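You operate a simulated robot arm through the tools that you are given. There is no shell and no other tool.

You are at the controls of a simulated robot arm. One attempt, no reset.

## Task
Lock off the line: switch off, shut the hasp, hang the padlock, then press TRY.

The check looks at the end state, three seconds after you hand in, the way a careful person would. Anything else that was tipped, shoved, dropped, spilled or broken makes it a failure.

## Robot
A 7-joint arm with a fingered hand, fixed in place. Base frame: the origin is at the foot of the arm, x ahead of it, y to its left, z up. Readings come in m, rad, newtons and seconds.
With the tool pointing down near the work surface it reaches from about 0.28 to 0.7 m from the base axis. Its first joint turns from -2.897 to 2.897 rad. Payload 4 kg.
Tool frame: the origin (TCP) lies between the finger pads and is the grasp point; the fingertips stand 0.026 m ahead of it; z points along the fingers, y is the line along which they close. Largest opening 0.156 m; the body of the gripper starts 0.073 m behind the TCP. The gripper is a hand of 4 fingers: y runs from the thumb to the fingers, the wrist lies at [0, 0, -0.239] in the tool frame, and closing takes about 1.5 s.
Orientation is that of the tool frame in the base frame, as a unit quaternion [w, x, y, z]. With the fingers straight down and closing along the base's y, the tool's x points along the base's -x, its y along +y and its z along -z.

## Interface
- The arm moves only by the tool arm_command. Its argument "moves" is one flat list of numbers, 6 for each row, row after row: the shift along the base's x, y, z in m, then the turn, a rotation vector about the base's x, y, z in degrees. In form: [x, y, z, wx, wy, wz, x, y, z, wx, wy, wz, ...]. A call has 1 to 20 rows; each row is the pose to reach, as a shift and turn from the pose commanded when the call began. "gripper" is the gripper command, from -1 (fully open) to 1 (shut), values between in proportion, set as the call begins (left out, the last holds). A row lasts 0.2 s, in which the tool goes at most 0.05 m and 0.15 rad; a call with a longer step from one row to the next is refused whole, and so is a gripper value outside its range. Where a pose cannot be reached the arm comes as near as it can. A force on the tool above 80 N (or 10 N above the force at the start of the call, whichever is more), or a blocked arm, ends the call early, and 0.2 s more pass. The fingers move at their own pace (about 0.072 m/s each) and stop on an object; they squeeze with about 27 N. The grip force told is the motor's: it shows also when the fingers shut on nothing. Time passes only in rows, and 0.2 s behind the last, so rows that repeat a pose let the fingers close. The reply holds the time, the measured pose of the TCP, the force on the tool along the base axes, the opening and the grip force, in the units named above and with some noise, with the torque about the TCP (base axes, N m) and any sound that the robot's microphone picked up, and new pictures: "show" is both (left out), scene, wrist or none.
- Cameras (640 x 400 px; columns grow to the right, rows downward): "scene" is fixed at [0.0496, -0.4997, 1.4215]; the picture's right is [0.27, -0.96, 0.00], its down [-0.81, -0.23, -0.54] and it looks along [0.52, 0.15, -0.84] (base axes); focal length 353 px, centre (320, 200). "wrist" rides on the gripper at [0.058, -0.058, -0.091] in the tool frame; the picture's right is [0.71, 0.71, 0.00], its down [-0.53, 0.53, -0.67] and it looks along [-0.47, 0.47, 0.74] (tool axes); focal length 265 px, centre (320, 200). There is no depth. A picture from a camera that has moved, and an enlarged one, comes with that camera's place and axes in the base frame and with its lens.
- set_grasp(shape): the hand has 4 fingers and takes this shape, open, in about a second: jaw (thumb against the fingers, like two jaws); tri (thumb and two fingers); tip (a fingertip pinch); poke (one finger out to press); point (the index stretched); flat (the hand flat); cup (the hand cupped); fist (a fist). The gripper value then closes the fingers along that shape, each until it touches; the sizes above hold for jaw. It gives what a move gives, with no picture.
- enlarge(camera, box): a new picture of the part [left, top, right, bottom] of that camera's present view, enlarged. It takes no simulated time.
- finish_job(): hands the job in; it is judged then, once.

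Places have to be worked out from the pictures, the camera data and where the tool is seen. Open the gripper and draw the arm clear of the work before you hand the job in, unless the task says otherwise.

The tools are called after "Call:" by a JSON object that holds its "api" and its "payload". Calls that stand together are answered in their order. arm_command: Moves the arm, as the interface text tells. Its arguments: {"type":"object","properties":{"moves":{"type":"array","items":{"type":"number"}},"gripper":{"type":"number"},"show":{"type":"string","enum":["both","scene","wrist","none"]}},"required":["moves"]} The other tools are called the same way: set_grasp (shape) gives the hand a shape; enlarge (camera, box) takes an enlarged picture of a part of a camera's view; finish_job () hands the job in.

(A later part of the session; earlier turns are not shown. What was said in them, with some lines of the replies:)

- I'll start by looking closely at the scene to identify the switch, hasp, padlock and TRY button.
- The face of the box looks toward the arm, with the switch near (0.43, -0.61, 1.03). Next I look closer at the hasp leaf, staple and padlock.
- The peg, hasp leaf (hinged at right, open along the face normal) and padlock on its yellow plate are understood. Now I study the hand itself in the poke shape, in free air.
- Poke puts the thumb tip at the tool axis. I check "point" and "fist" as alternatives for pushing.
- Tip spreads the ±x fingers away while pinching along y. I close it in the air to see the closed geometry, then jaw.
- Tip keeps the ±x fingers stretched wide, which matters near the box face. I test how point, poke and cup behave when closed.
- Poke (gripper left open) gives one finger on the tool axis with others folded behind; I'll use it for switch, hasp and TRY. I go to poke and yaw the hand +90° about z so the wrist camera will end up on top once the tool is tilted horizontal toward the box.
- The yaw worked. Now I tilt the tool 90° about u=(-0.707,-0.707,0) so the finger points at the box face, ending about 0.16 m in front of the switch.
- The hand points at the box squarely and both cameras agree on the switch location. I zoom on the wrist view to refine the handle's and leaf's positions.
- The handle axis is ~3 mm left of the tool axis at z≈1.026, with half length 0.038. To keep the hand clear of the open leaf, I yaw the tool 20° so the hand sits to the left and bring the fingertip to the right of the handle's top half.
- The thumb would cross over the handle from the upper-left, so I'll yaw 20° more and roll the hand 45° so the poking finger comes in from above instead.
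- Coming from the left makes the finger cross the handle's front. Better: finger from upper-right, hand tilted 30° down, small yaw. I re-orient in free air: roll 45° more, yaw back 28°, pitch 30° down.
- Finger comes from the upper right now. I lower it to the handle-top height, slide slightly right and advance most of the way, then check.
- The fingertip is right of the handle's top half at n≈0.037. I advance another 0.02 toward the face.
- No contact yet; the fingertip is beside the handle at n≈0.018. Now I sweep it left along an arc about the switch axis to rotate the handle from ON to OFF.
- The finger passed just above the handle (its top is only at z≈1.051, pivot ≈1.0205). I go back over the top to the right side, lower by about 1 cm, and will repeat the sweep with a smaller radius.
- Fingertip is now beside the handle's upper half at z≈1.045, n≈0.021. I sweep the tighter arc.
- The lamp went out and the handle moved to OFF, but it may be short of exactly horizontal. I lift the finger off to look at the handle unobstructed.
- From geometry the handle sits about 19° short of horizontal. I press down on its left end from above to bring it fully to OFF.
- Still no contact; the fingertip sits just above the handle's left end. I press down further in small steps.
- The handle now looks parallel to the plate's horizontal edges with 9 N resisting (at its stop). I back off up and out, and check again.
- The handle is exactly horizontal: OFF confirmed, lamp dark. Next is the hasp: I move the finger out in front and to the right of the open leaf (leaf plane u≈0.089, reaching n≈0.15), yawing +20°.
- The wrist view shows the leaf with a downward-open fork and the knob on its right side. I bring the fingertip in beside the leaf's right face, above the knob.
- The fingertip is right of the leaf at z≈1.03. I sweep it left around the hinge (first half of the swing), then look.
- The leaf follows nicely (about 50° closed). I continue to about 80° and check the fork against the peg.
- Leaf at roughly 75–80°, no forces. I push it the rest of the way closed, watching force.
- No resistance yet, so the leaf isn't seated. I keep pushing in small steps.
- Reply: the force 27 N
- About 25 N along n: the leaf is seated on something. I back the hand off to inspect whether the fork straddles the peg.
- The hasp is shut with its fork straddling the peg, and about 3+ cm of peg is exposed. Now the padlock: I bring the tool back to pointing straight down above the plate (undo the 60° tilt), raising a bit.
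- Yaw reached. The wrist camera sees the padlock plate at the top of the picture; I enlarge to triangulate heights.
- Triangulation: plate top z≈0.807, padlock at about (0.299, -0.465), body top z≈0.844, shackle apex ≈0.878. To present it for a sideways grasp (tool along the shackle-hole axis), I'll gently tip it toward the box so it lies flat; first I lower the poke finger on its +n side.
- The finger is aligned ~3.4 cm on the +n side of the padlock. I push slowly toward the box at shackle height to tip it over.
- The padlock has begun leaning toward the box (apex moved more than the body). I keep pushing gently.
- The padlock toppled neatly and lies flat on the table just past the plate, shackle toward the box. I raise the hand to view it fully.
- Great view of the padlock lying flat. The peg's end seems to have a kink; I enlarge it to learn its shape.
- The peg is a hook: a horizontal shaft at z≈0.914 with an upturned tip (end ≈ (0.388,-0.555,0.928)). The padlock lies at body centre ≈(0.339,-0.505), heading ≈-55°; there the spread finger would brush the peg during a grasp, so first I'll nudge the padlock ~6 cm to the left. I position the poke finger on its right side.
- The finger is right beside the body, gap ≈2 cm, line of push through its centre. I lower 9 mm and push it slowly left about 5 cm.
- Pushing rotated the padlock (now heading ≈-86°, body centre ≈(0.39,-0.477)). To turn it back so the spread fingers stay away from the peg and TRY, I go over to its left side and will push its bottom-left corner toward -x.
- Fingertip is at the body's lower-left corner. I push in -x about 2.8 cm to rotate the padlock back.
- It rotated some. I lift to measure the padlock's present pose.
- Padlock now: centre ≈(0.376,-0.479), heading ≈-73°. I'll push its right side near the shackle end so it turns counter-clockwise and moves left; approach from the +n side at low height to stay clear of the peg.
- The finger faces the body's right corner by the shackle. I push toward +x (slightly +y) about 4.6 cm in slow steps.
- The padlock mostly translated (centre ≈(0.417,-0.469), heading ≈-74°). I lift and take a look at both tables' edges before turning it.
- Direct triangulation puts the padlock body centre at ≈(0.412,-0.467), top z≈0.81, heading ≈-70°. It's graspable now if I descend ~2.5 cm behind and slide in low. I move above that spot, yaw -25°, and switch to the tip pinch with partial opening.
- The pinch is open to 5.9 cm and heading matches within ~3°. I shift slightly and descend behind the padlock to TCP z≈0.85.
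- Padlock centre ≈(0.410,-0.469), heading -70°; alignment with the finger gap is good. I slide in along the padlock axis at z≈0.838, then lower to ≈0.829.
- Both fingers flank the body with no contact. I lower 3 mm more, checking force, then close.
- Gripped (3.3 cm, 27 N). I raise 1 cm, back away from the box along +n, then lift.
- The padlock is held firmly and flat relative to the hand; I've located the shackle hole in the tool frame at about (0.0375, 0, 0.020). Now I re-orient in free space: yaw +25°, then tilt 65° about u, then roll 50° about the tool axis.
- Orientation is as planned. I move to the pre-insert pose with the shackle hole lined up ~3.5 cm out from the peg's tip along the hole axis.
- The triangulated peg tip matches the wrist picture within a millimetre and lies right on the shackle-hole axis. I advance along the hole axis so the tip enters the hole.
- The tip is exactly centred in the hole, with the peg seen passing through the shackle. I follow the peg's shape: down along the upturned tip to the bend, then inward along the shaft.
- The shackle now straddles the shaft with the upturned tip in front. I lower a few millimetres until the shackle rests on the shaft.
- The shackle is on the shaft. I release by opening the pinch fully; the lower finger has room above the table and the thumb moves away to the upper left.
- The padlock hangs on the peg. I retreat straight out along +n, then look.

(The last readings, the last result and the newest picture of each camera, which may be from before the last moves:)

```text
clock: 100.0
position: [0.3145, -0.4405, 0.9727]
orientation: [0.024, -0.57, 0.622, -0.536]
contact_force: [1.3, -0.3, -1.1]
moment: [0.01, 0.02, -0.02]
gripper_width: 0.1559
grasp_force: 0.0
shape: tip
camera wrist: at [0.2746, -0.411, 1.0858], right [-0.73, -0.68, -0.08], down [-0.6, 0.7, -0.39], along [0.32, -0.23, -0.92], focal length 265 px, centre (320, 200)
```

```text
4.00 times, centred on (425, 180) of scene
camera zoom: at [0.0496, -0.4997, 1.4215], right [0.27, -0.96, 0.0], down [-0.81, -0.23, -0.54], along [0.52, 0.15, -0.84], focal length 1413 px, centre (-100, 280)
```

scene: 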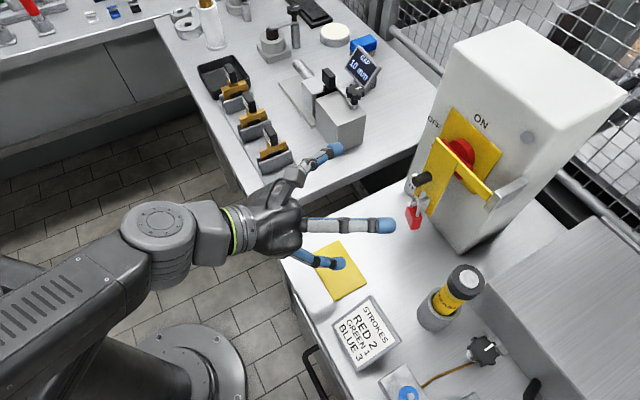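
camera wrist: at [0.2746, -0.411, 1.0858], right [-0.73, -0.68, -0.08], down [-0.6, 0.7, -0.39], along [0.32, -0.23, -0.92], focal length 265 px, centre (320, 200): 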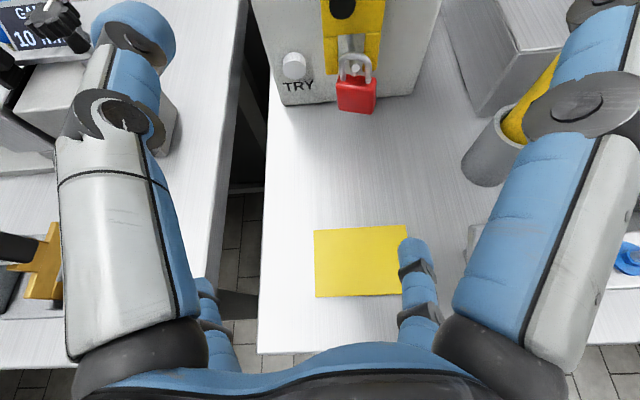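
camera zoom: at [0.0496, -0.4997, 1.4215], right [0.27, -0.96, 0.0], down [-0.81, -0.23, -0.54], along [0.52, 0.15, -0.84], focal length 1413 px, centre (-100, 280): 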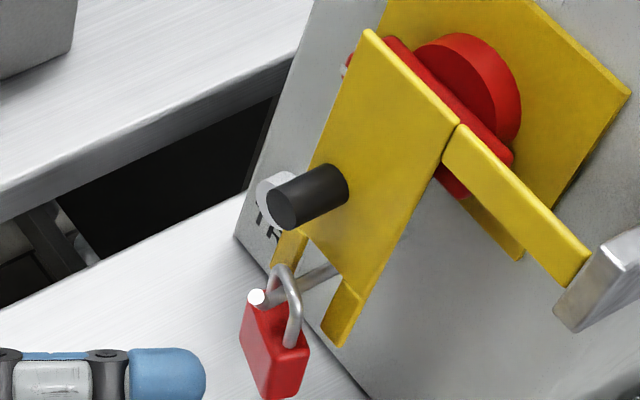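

The padlock hangs correctly on the hook through the closed hasp. TRY's front face triangulates to about (0.487,-0.5675,0.865). I switch to poke and yaw the hand -35° so it comes from the left, clear of the padlock.

Call:
{"api": "set_grasp", "payload": {"shape": "poke"}}

Call:
{"api": "arm_command", "payload": {"moves": [0.015, -0.004, 0, 0, 0, -7, 0.03, -0.008, 0, 0, 0, -14, 0.045, -0.011, 0, 0, 0, -21, 0.065, -0.015, 0, 0, 0, -28, 0.0837, -0.0195, -0.02, 0, 0, -35, 0.0837, -0.0195, -0.04, 0, 0, -35]}}

Call:
{"api": "enlarge", "payload": {"camera": "wrist", "box": [220, 20, 460, 200]}}

Call:
{"api": "enlarge", "payload": {"camera": "scene", "box": [340, 110, 480, 240]}}

```text
clock: 100.9
position: [0.3142, -0.4412, 0.9726]
orientation: [0.024, -0.57, 0.623, -0.536]
contact_force: [-1.2, -0.7, -0.9]
moment: [-0.01, -0.01, -0.04]
gripper_width: 0.0001
grasp_force: 0.1
shape: poke
```

```text
clock: 102.3
position: [0.3967, -0.461, 0.9313]
orientation: [-0.139, -0.356, 0.765, -0.519]
contact_force: [1.2, -0.2, -0.7]
moment: [0.05, -0.03, -0.07]
gripper_width: 0.0001
grasp_force: 0.0
shape: poke
camera wrist: at [0.3816, -0.4134, 1.045], right [-0.99, -0.14, -0.08], down [-0.09, 0.92, -0.39], along [0.13, -0.38, -0.92], focal length 265 px, centre (320, 200)
```

scene: 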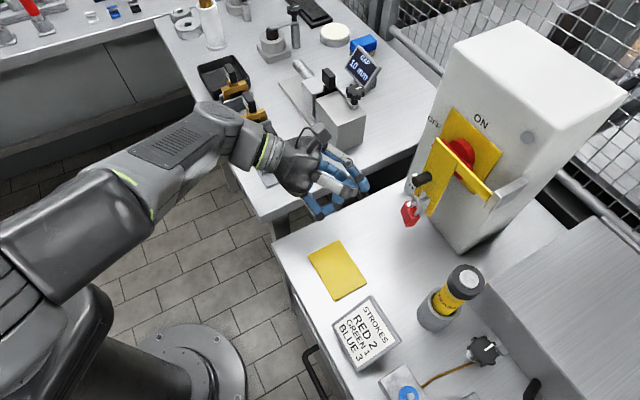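
wrist: 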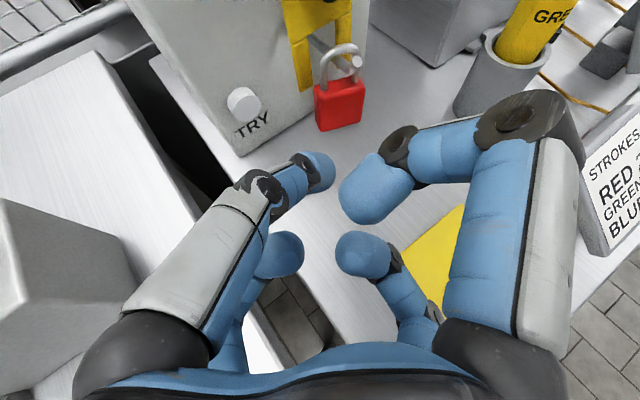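

```text
2.22 times, centred on (340, 110) of wrist
camera zoom: at [0.3816, -0.4134, 1.045], right [-0.99, -0.14, -0.08], down [-0.09, 0.92, -0.39], along [0.13, -0.38, -0.92], focal length 590 px, centre (276, 400)
```

zoom: 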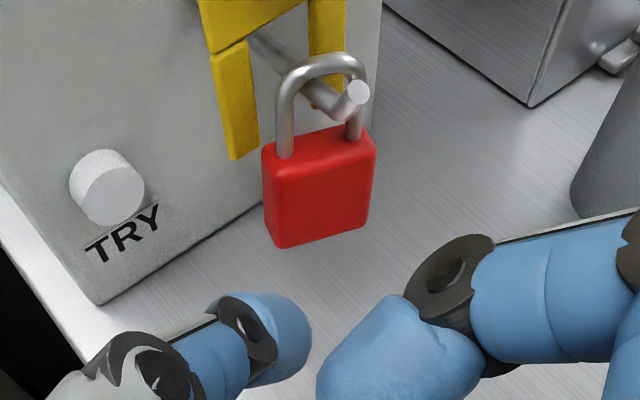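

```text
3.08 times, centred on (410, 175) of scene
camera zoom: at [0.0496, -0.4997, 1.4215], right [0.27, -0.96, 0.0], down [-0.81, -0.23, -0.54], along [0.52, 0.15, -0.84], focal length 1087 px, centre (43, 277)
```

zoom: 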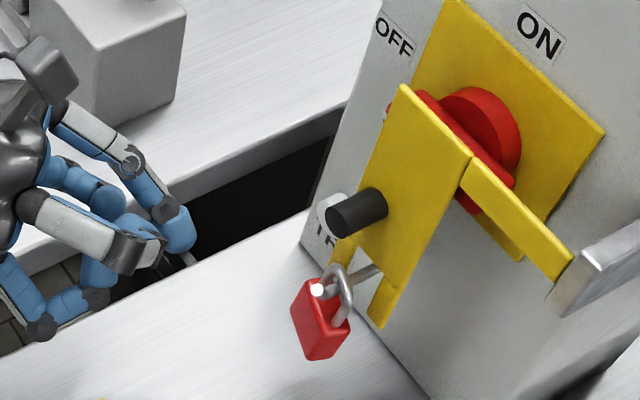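

TRY front refined to (0.484,-0.5665,0.868). I lower the fingertip to that height and advance to about 1.5 cm in front of it.

Call:
{"api": "arm_command", "payload": {"moves": [0, 0, -0.026, 0, 0, 0, 0, 0, -0.052, 0, 0, 0, 0.02, -0.02, -0.052, 0, 0, 0, 0.045, -0.045, -0.052, 0, 0, 0, 0.0685, -0.0685, -0.052, 0, 0, 0]}}

Call:
{"api": "enlarge", "payload": {"camera": "wrist", "box": [220, 60, 460, 240]}}

Call:
{"api": "enlarge", "payload": {"camera": "scene", "box": [360, 130, 480, 240]}}

```text
clock: 103.5
position: [0.4654, -0.529, 0.8804]
orientation: [-0.138, -0.357, 0.764, -0.519]
contact_force: [-0.3, -1.3, 0.7]
moment: [-0.01, 0.02, 0.01]
gripper_width: 0.0
grasp_force: 0.0
shape: poke
camera wrist: at [0.4501, -0.4824, 0.9934], right [-0.99, -0.14, -0.08], down [-0.1, 0.92, -0.39], along [0.13, -0.38, -0.92], focal length 265 px, centre (320, 200)
```

scene: 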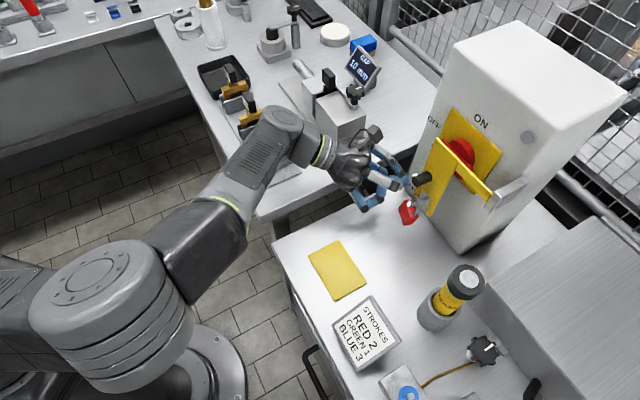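
wrist: 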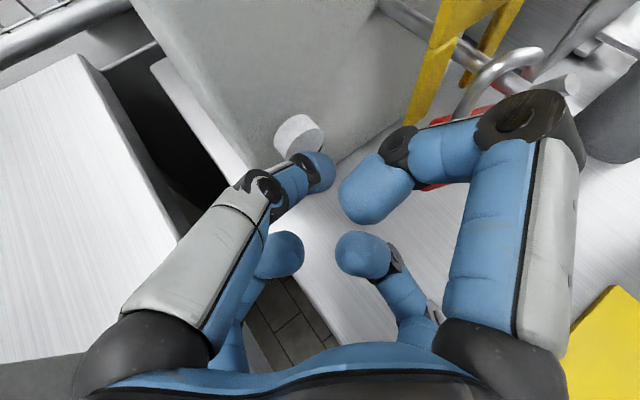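

```text
2.22 times, centred on (340, 150) of wrist
camera zoom: at [0.4501, -0.4824, 0.9934], right [-0.99, -0.14, -0.08], down [-0.1, 0.92, -0.39], along [0.13, -0.38, -0.92], focal length 590 px, centre (276, 311)
```

zoom: 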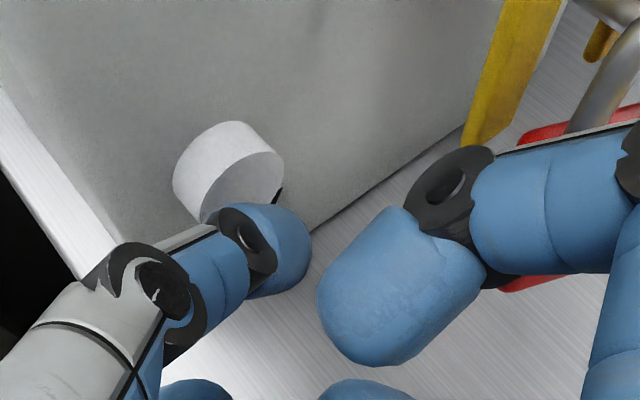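

```text
3.64 times, centred on (420, 185) of scene
camera zoom: at [0.0496, -0.4997, 1.4215], right [0.27, -0.96, 0.0], down [-0.81, -0.23, -0.54], along [0.52, 0.15, -0.84], focal length 1285 px, centre (-44, 254)
```

zoom: 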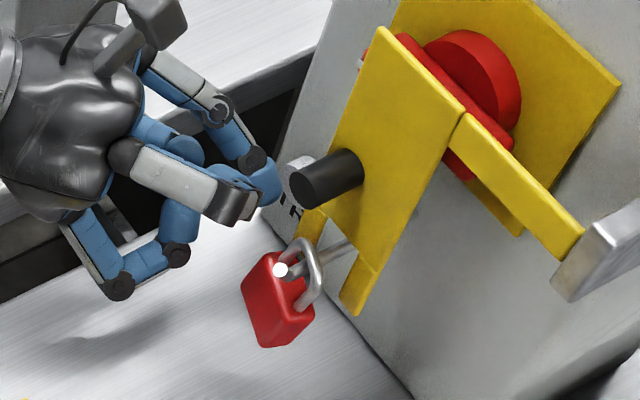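

The fingertip is lined up ~2 cm in front of TRY. I press straight in along -n in small steps, watching force and sound.

Call:
{"api": "arm_command", "payload": {"moves": [0.0045, -0.0045, 0, 0, 0, 0, 0.009, -0.009, 0, 0, 0, 0, 0.0125, -0.0125, 0, 0, 0, 0, 0.0155, -0.0155, 0, 0, 0, 0, 0.018, -0.018, 0, 0, 0, 0, 0.018, -0.018, 0, 0, 0, 0]}}

Call:
{"api": "enlarge", "payload": {"camera": "wrist", "box": [220, 60, 460, 240]}}

```text
clock: 104.9
position: [0.4834, -0.5453, 0.882]
orientation: [-0.139, -0.356, 0.764, -0.519]
contact_force: [-18.7, 19.9, 7.4]
moment: [0.05, 0.11, -0.14]
gripper_width: 0.0
grasp_force: 0.0
shape: poke
heard: click
camera wrist: at [0.4678, -0.4994, 0.9942], right [-0.99, -0.14, -0.08], down [-0.1, 0.92, -0.39], along [0.13, -0.38, -0.92], focal length 265 px, centre (320, 200)
```

scene: 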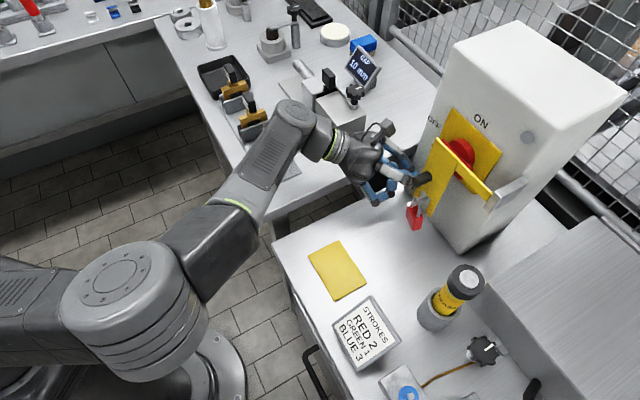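
wrist: 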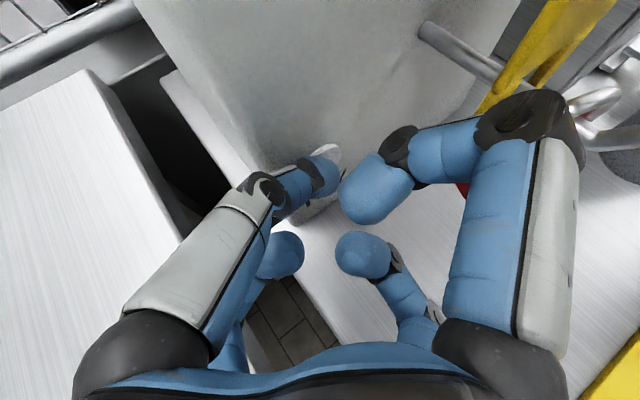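

```text
2.22 times, centred on (340, 150) of wrist
camera zoom: at [0.4678, -0.4994, 0.9942], right [-0.99, -0.14, -0.08], down [-0.1, 0.92, -0.39], along [0.13, -0.38, -0.92], focal length 590 px, centre (276, 311)
```

zoom: 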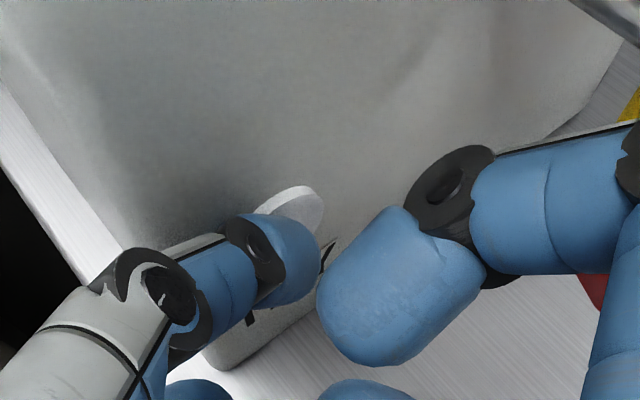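

A click was heard with ~27 N: TRY was pressed. I withdraw straight back along +n and check the final state.

Call:
{"api": "arm_command", "payload": {"moves": [-0.012, 0.012, 0, 0, 0, 0, -0.035, 0.035, 0.005, 0, 0, 0, -0.065, 0.065, 0.02, 0, 0, 0, -0.09, 0.09, 0.05, 0, 0, 0, -0.11, 0.11, 0.09, 0, 0, 0, -0.13, 0.14, 0.13, 0, 0, 0]}}

Call:
{"api": "enlarge", "payload": {"camera": "scene", "box": [390, 100, 530, 240]}}

Call:
{"api": "enlarge", "payload": {"camera": "wrist", "box": [220, 0, 460, 180]}}

```text
refused: row 6 steps farther than a row can; nothing moved
```

```text
2.86 times, centred on (460, 170) of scene
camera zoom: at [0.0496, -0.4997, 1.4215], right [0.27, -0.96, 0.0], down [-0.81, -0.23, -0.54], along [0.52, 0.15, -0.84], focal length 1010 px, centre (-80, 286)
```

zoom: 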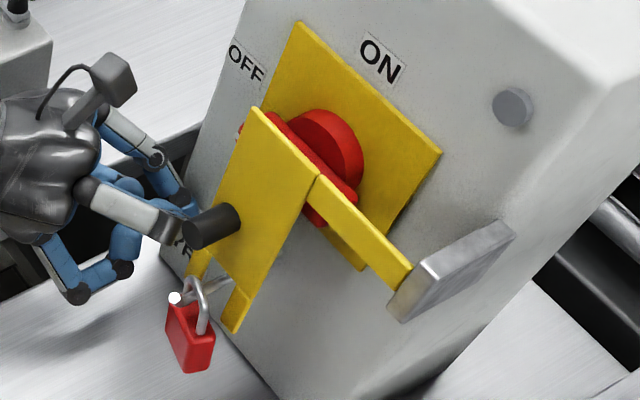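

```text
2.22 times, centred on (340, 90) of wrist
camera zoom: at [0.4678, -0.4994, 0.9942], right [-0.99, -0.14, -0.08], down [-0.1, 0.92, -0.39], along [0.13, -0.38, -0.92], focal length 590 px, centre (276, 444)
```

zoom: 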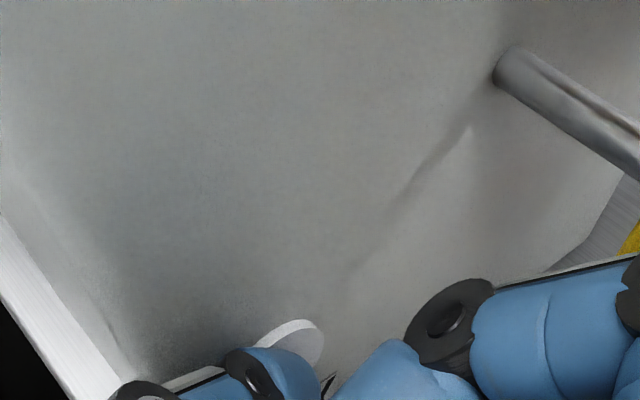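

One step was too long; I resend the retreat with smaller steps.

Call:
{"api": "arm_command", "payload": {"moves": [-0.012, 0.012, 0, 0, 0, 0, -0.035, 0.035, 0.005, 0, 0, 0, -0.06, 0.06, 0.02, 0, 0, 0, -0.083, 0.083, 0.045, 0, 0, 0, -0.103, 0.103, 0.08, 0, 0, 0, -0.118, 0.122, 0.115, 0, 0, 0, -0.13, 0.145, 0.15, 0, 0, 0]}}

Call:
{"api": "enlarge", "payload": {"camera": "scene", "box": [390, 100, 530, 240]}}

Call:
{"api": "enlarge", "payload": {"camera": "wrist", "box": [220, 0, 460, 180]}}

```text
clock: 106.5
position: [0.3533, -0.401, 1.0308]
orientation: [-0.14, -0.356, 0.765, -0.518]
contact_force: [-0.2, 1.1, 0.0]
moment: [0.02, -0.02, -0.01]
gripper_width: 0.0
grasp_force: 0.0
shape: poke
camera wrist: at [0.3376, -0.3536, 1.1443], right [-0.99, -0.14, -0.08], down [-0.1, 0.92, -0.39], along [0.13, -0.38, -0.92], focal length 265 px, centre (320, 200)
```

scene: 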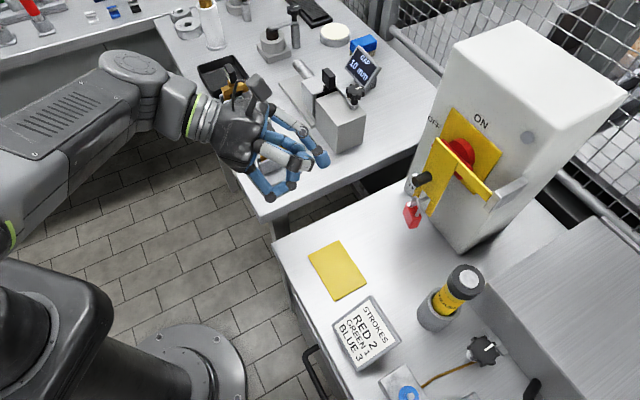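
wrist: 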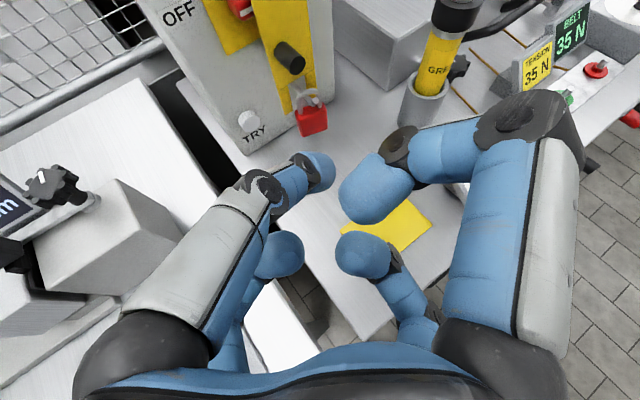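

```text
2.86 times, centred on (460, 170) of scene
camera zoom: at [0.0496, -0.4997, 1.4215], right [0.27, -0.96, 0.0], down [-0.81, -0.23, -0.54], along [0.52, 0.15, -0.84], focal length 1010 px, centre (-80, 286)
```

zoom: 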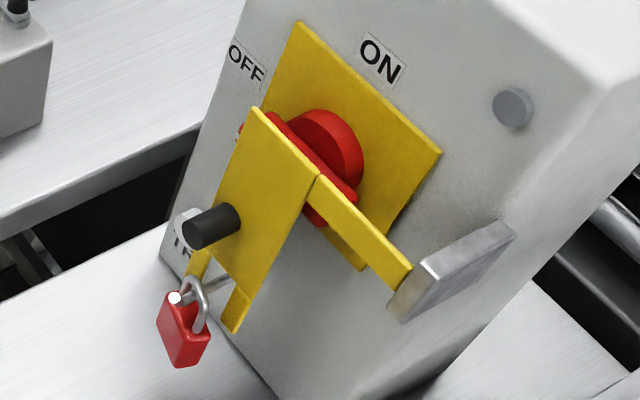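

```text
2.22 times, centred on (340, 90) of wrist
camera zoom: at [0.3376, -0.3536, 1.1443], right [-0.99, -0.14, -0.08], down [-0.1, 0.92, -0.39], along [0.13, -0.38, -0.92], focal length 590 px, centre (276, 444)
```

zoom: 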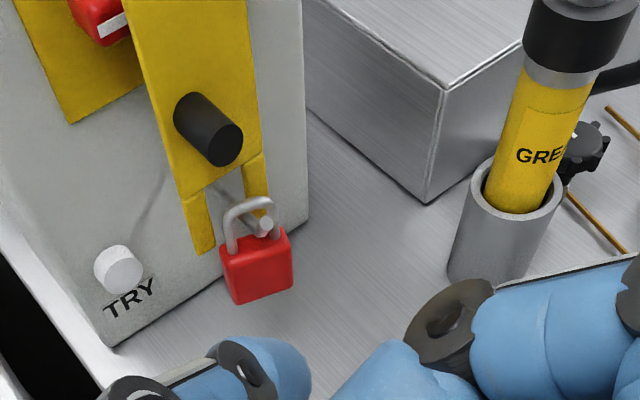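

Switch OFF, lamp dark, hasp shut, padlock hanging on the hook, TRY pressed and released; everything else looks untouched. I raise the arm clear and open the hand before handing in.

Call:
{"api": "arm_command", "payload": {"moves": [-0.02, 0.02, 0.03, 0, 0, 0, -0.04, 0.04, 0.06, 0, 0, 0, -0.05, 0.05, 0.09, 0, 0, 0], "gripper": -1, "show": "none"}}

Call:
{"api": "set_grasp", "payload": {"shape": "jaw"}}

Call:
{"api": "arm_command", "payload": {"moves": [0, 0, 0, 0, 0, 0, 0, 0, 0, 0, 0, 0, 0, 0, 0, 0, 0, 0, 0, 0, 0, 0, 0, 0, 0, 0, 0, 0, 0, 0], "gripper": -1, "show": "both"}}

Call:
{"api": "enlarge", "payload": {"camera": "scene", "box": [380, 100, 540, 240]}}

```text
clock: 107.3
position: [0.3048, -0.3503, 1.1206]
orientation: [-0.139, -0.356, 0.765, -0.519]
contact_force: [-0.2, 1.5, 0.7]
moment: [0.03, -0.02, 0.02]
gripper_width: 0.0001
grasp_force: 0.1
shape: poke
```

```text
clock: 108.2
position: [0.3031, -0.3514, 1.1201]
orientation: [-0.137, -0.356, 0.765, -0.519]
contact_force: [0.1, -0.1, 0.4]
moment: [0.01, 0.05, 0.02]
gripper_width: 0.1557
grasp_force: 0.1
shape: jaw
```

```text
clock: 109.4
position: [0.3042, -0.3525, 1.1191]
orientation: [-0.138, -0.357, 0.764, -0.519]
contact_force: [0.8, 0.2, 0.0]
moment: [0.01, 0.04, 0.01]
gripper_width: 0.1559
grasp_force: 0.1
shape: jaw
camera wrist: at [0.2884, -0.3044, 1.2332], right [-0.99, -0.14, -0.08], down [-0.1, 0.92, -0.39], along [0.13, -0.38, -0.92], focal length 265 px, centre (320, 200)
```

scene: 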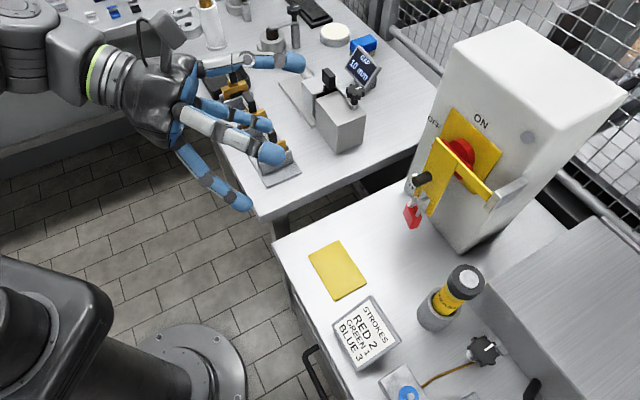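
wrist: 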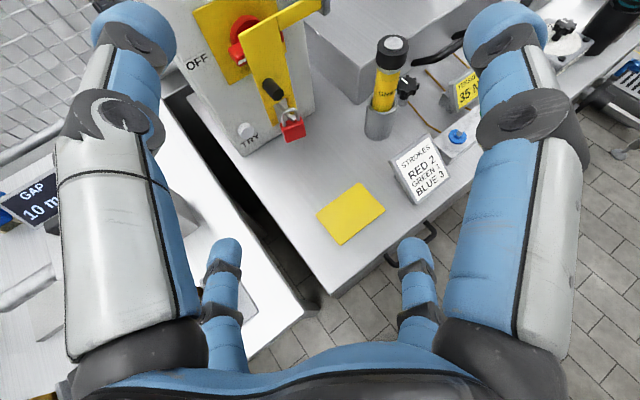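

```text
2.86 times, centred on (460, 170) of scene
camera zoom: at [0.0496, -0.4997, 1.4215], right [0.27, -0.96, 0.0], down [-0.81, -0.23, -0.54], along [0.52, 0.15, -0.84], focal length 1010 px, centre (-80, 286)
```

zoom: 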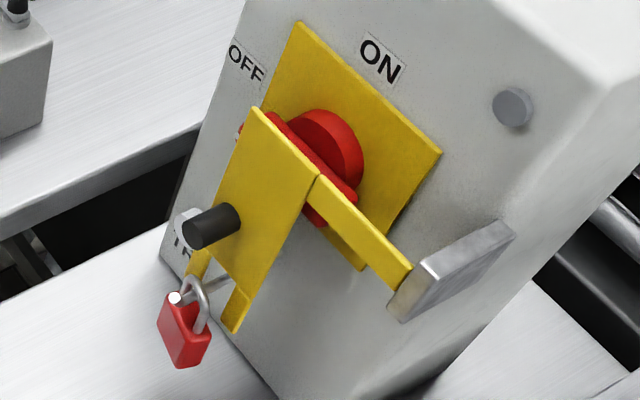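

The pictures show the switch off, the hasp shut, the padlock hanging still on the hook, and TRY pressed with its click heard. The hand is open and clear, so I hand the job in.

Call:
{"api": "finish_job", "payload": {}}

```text
The job is handed in.
```

The line is locked off and the job is handed in; no verdict has come back yet. The end state in the last pictures:

- **Switch:** turned to OFF, with the handle horizontal and the lamp dark.
- **Hasp:** shut, with its fork straddling the hooked peg.
- **Padlock:** hanging still on the peg in front of the hasp.
- **TRY:** pressed last. A click was heard and the lamp stayed dark.

To grip the padlock I had to tip it flat on the table and push it a few centimetres before lifting it. Nothing else appears to have been moved. The hand is open and the arm is clear of the work.
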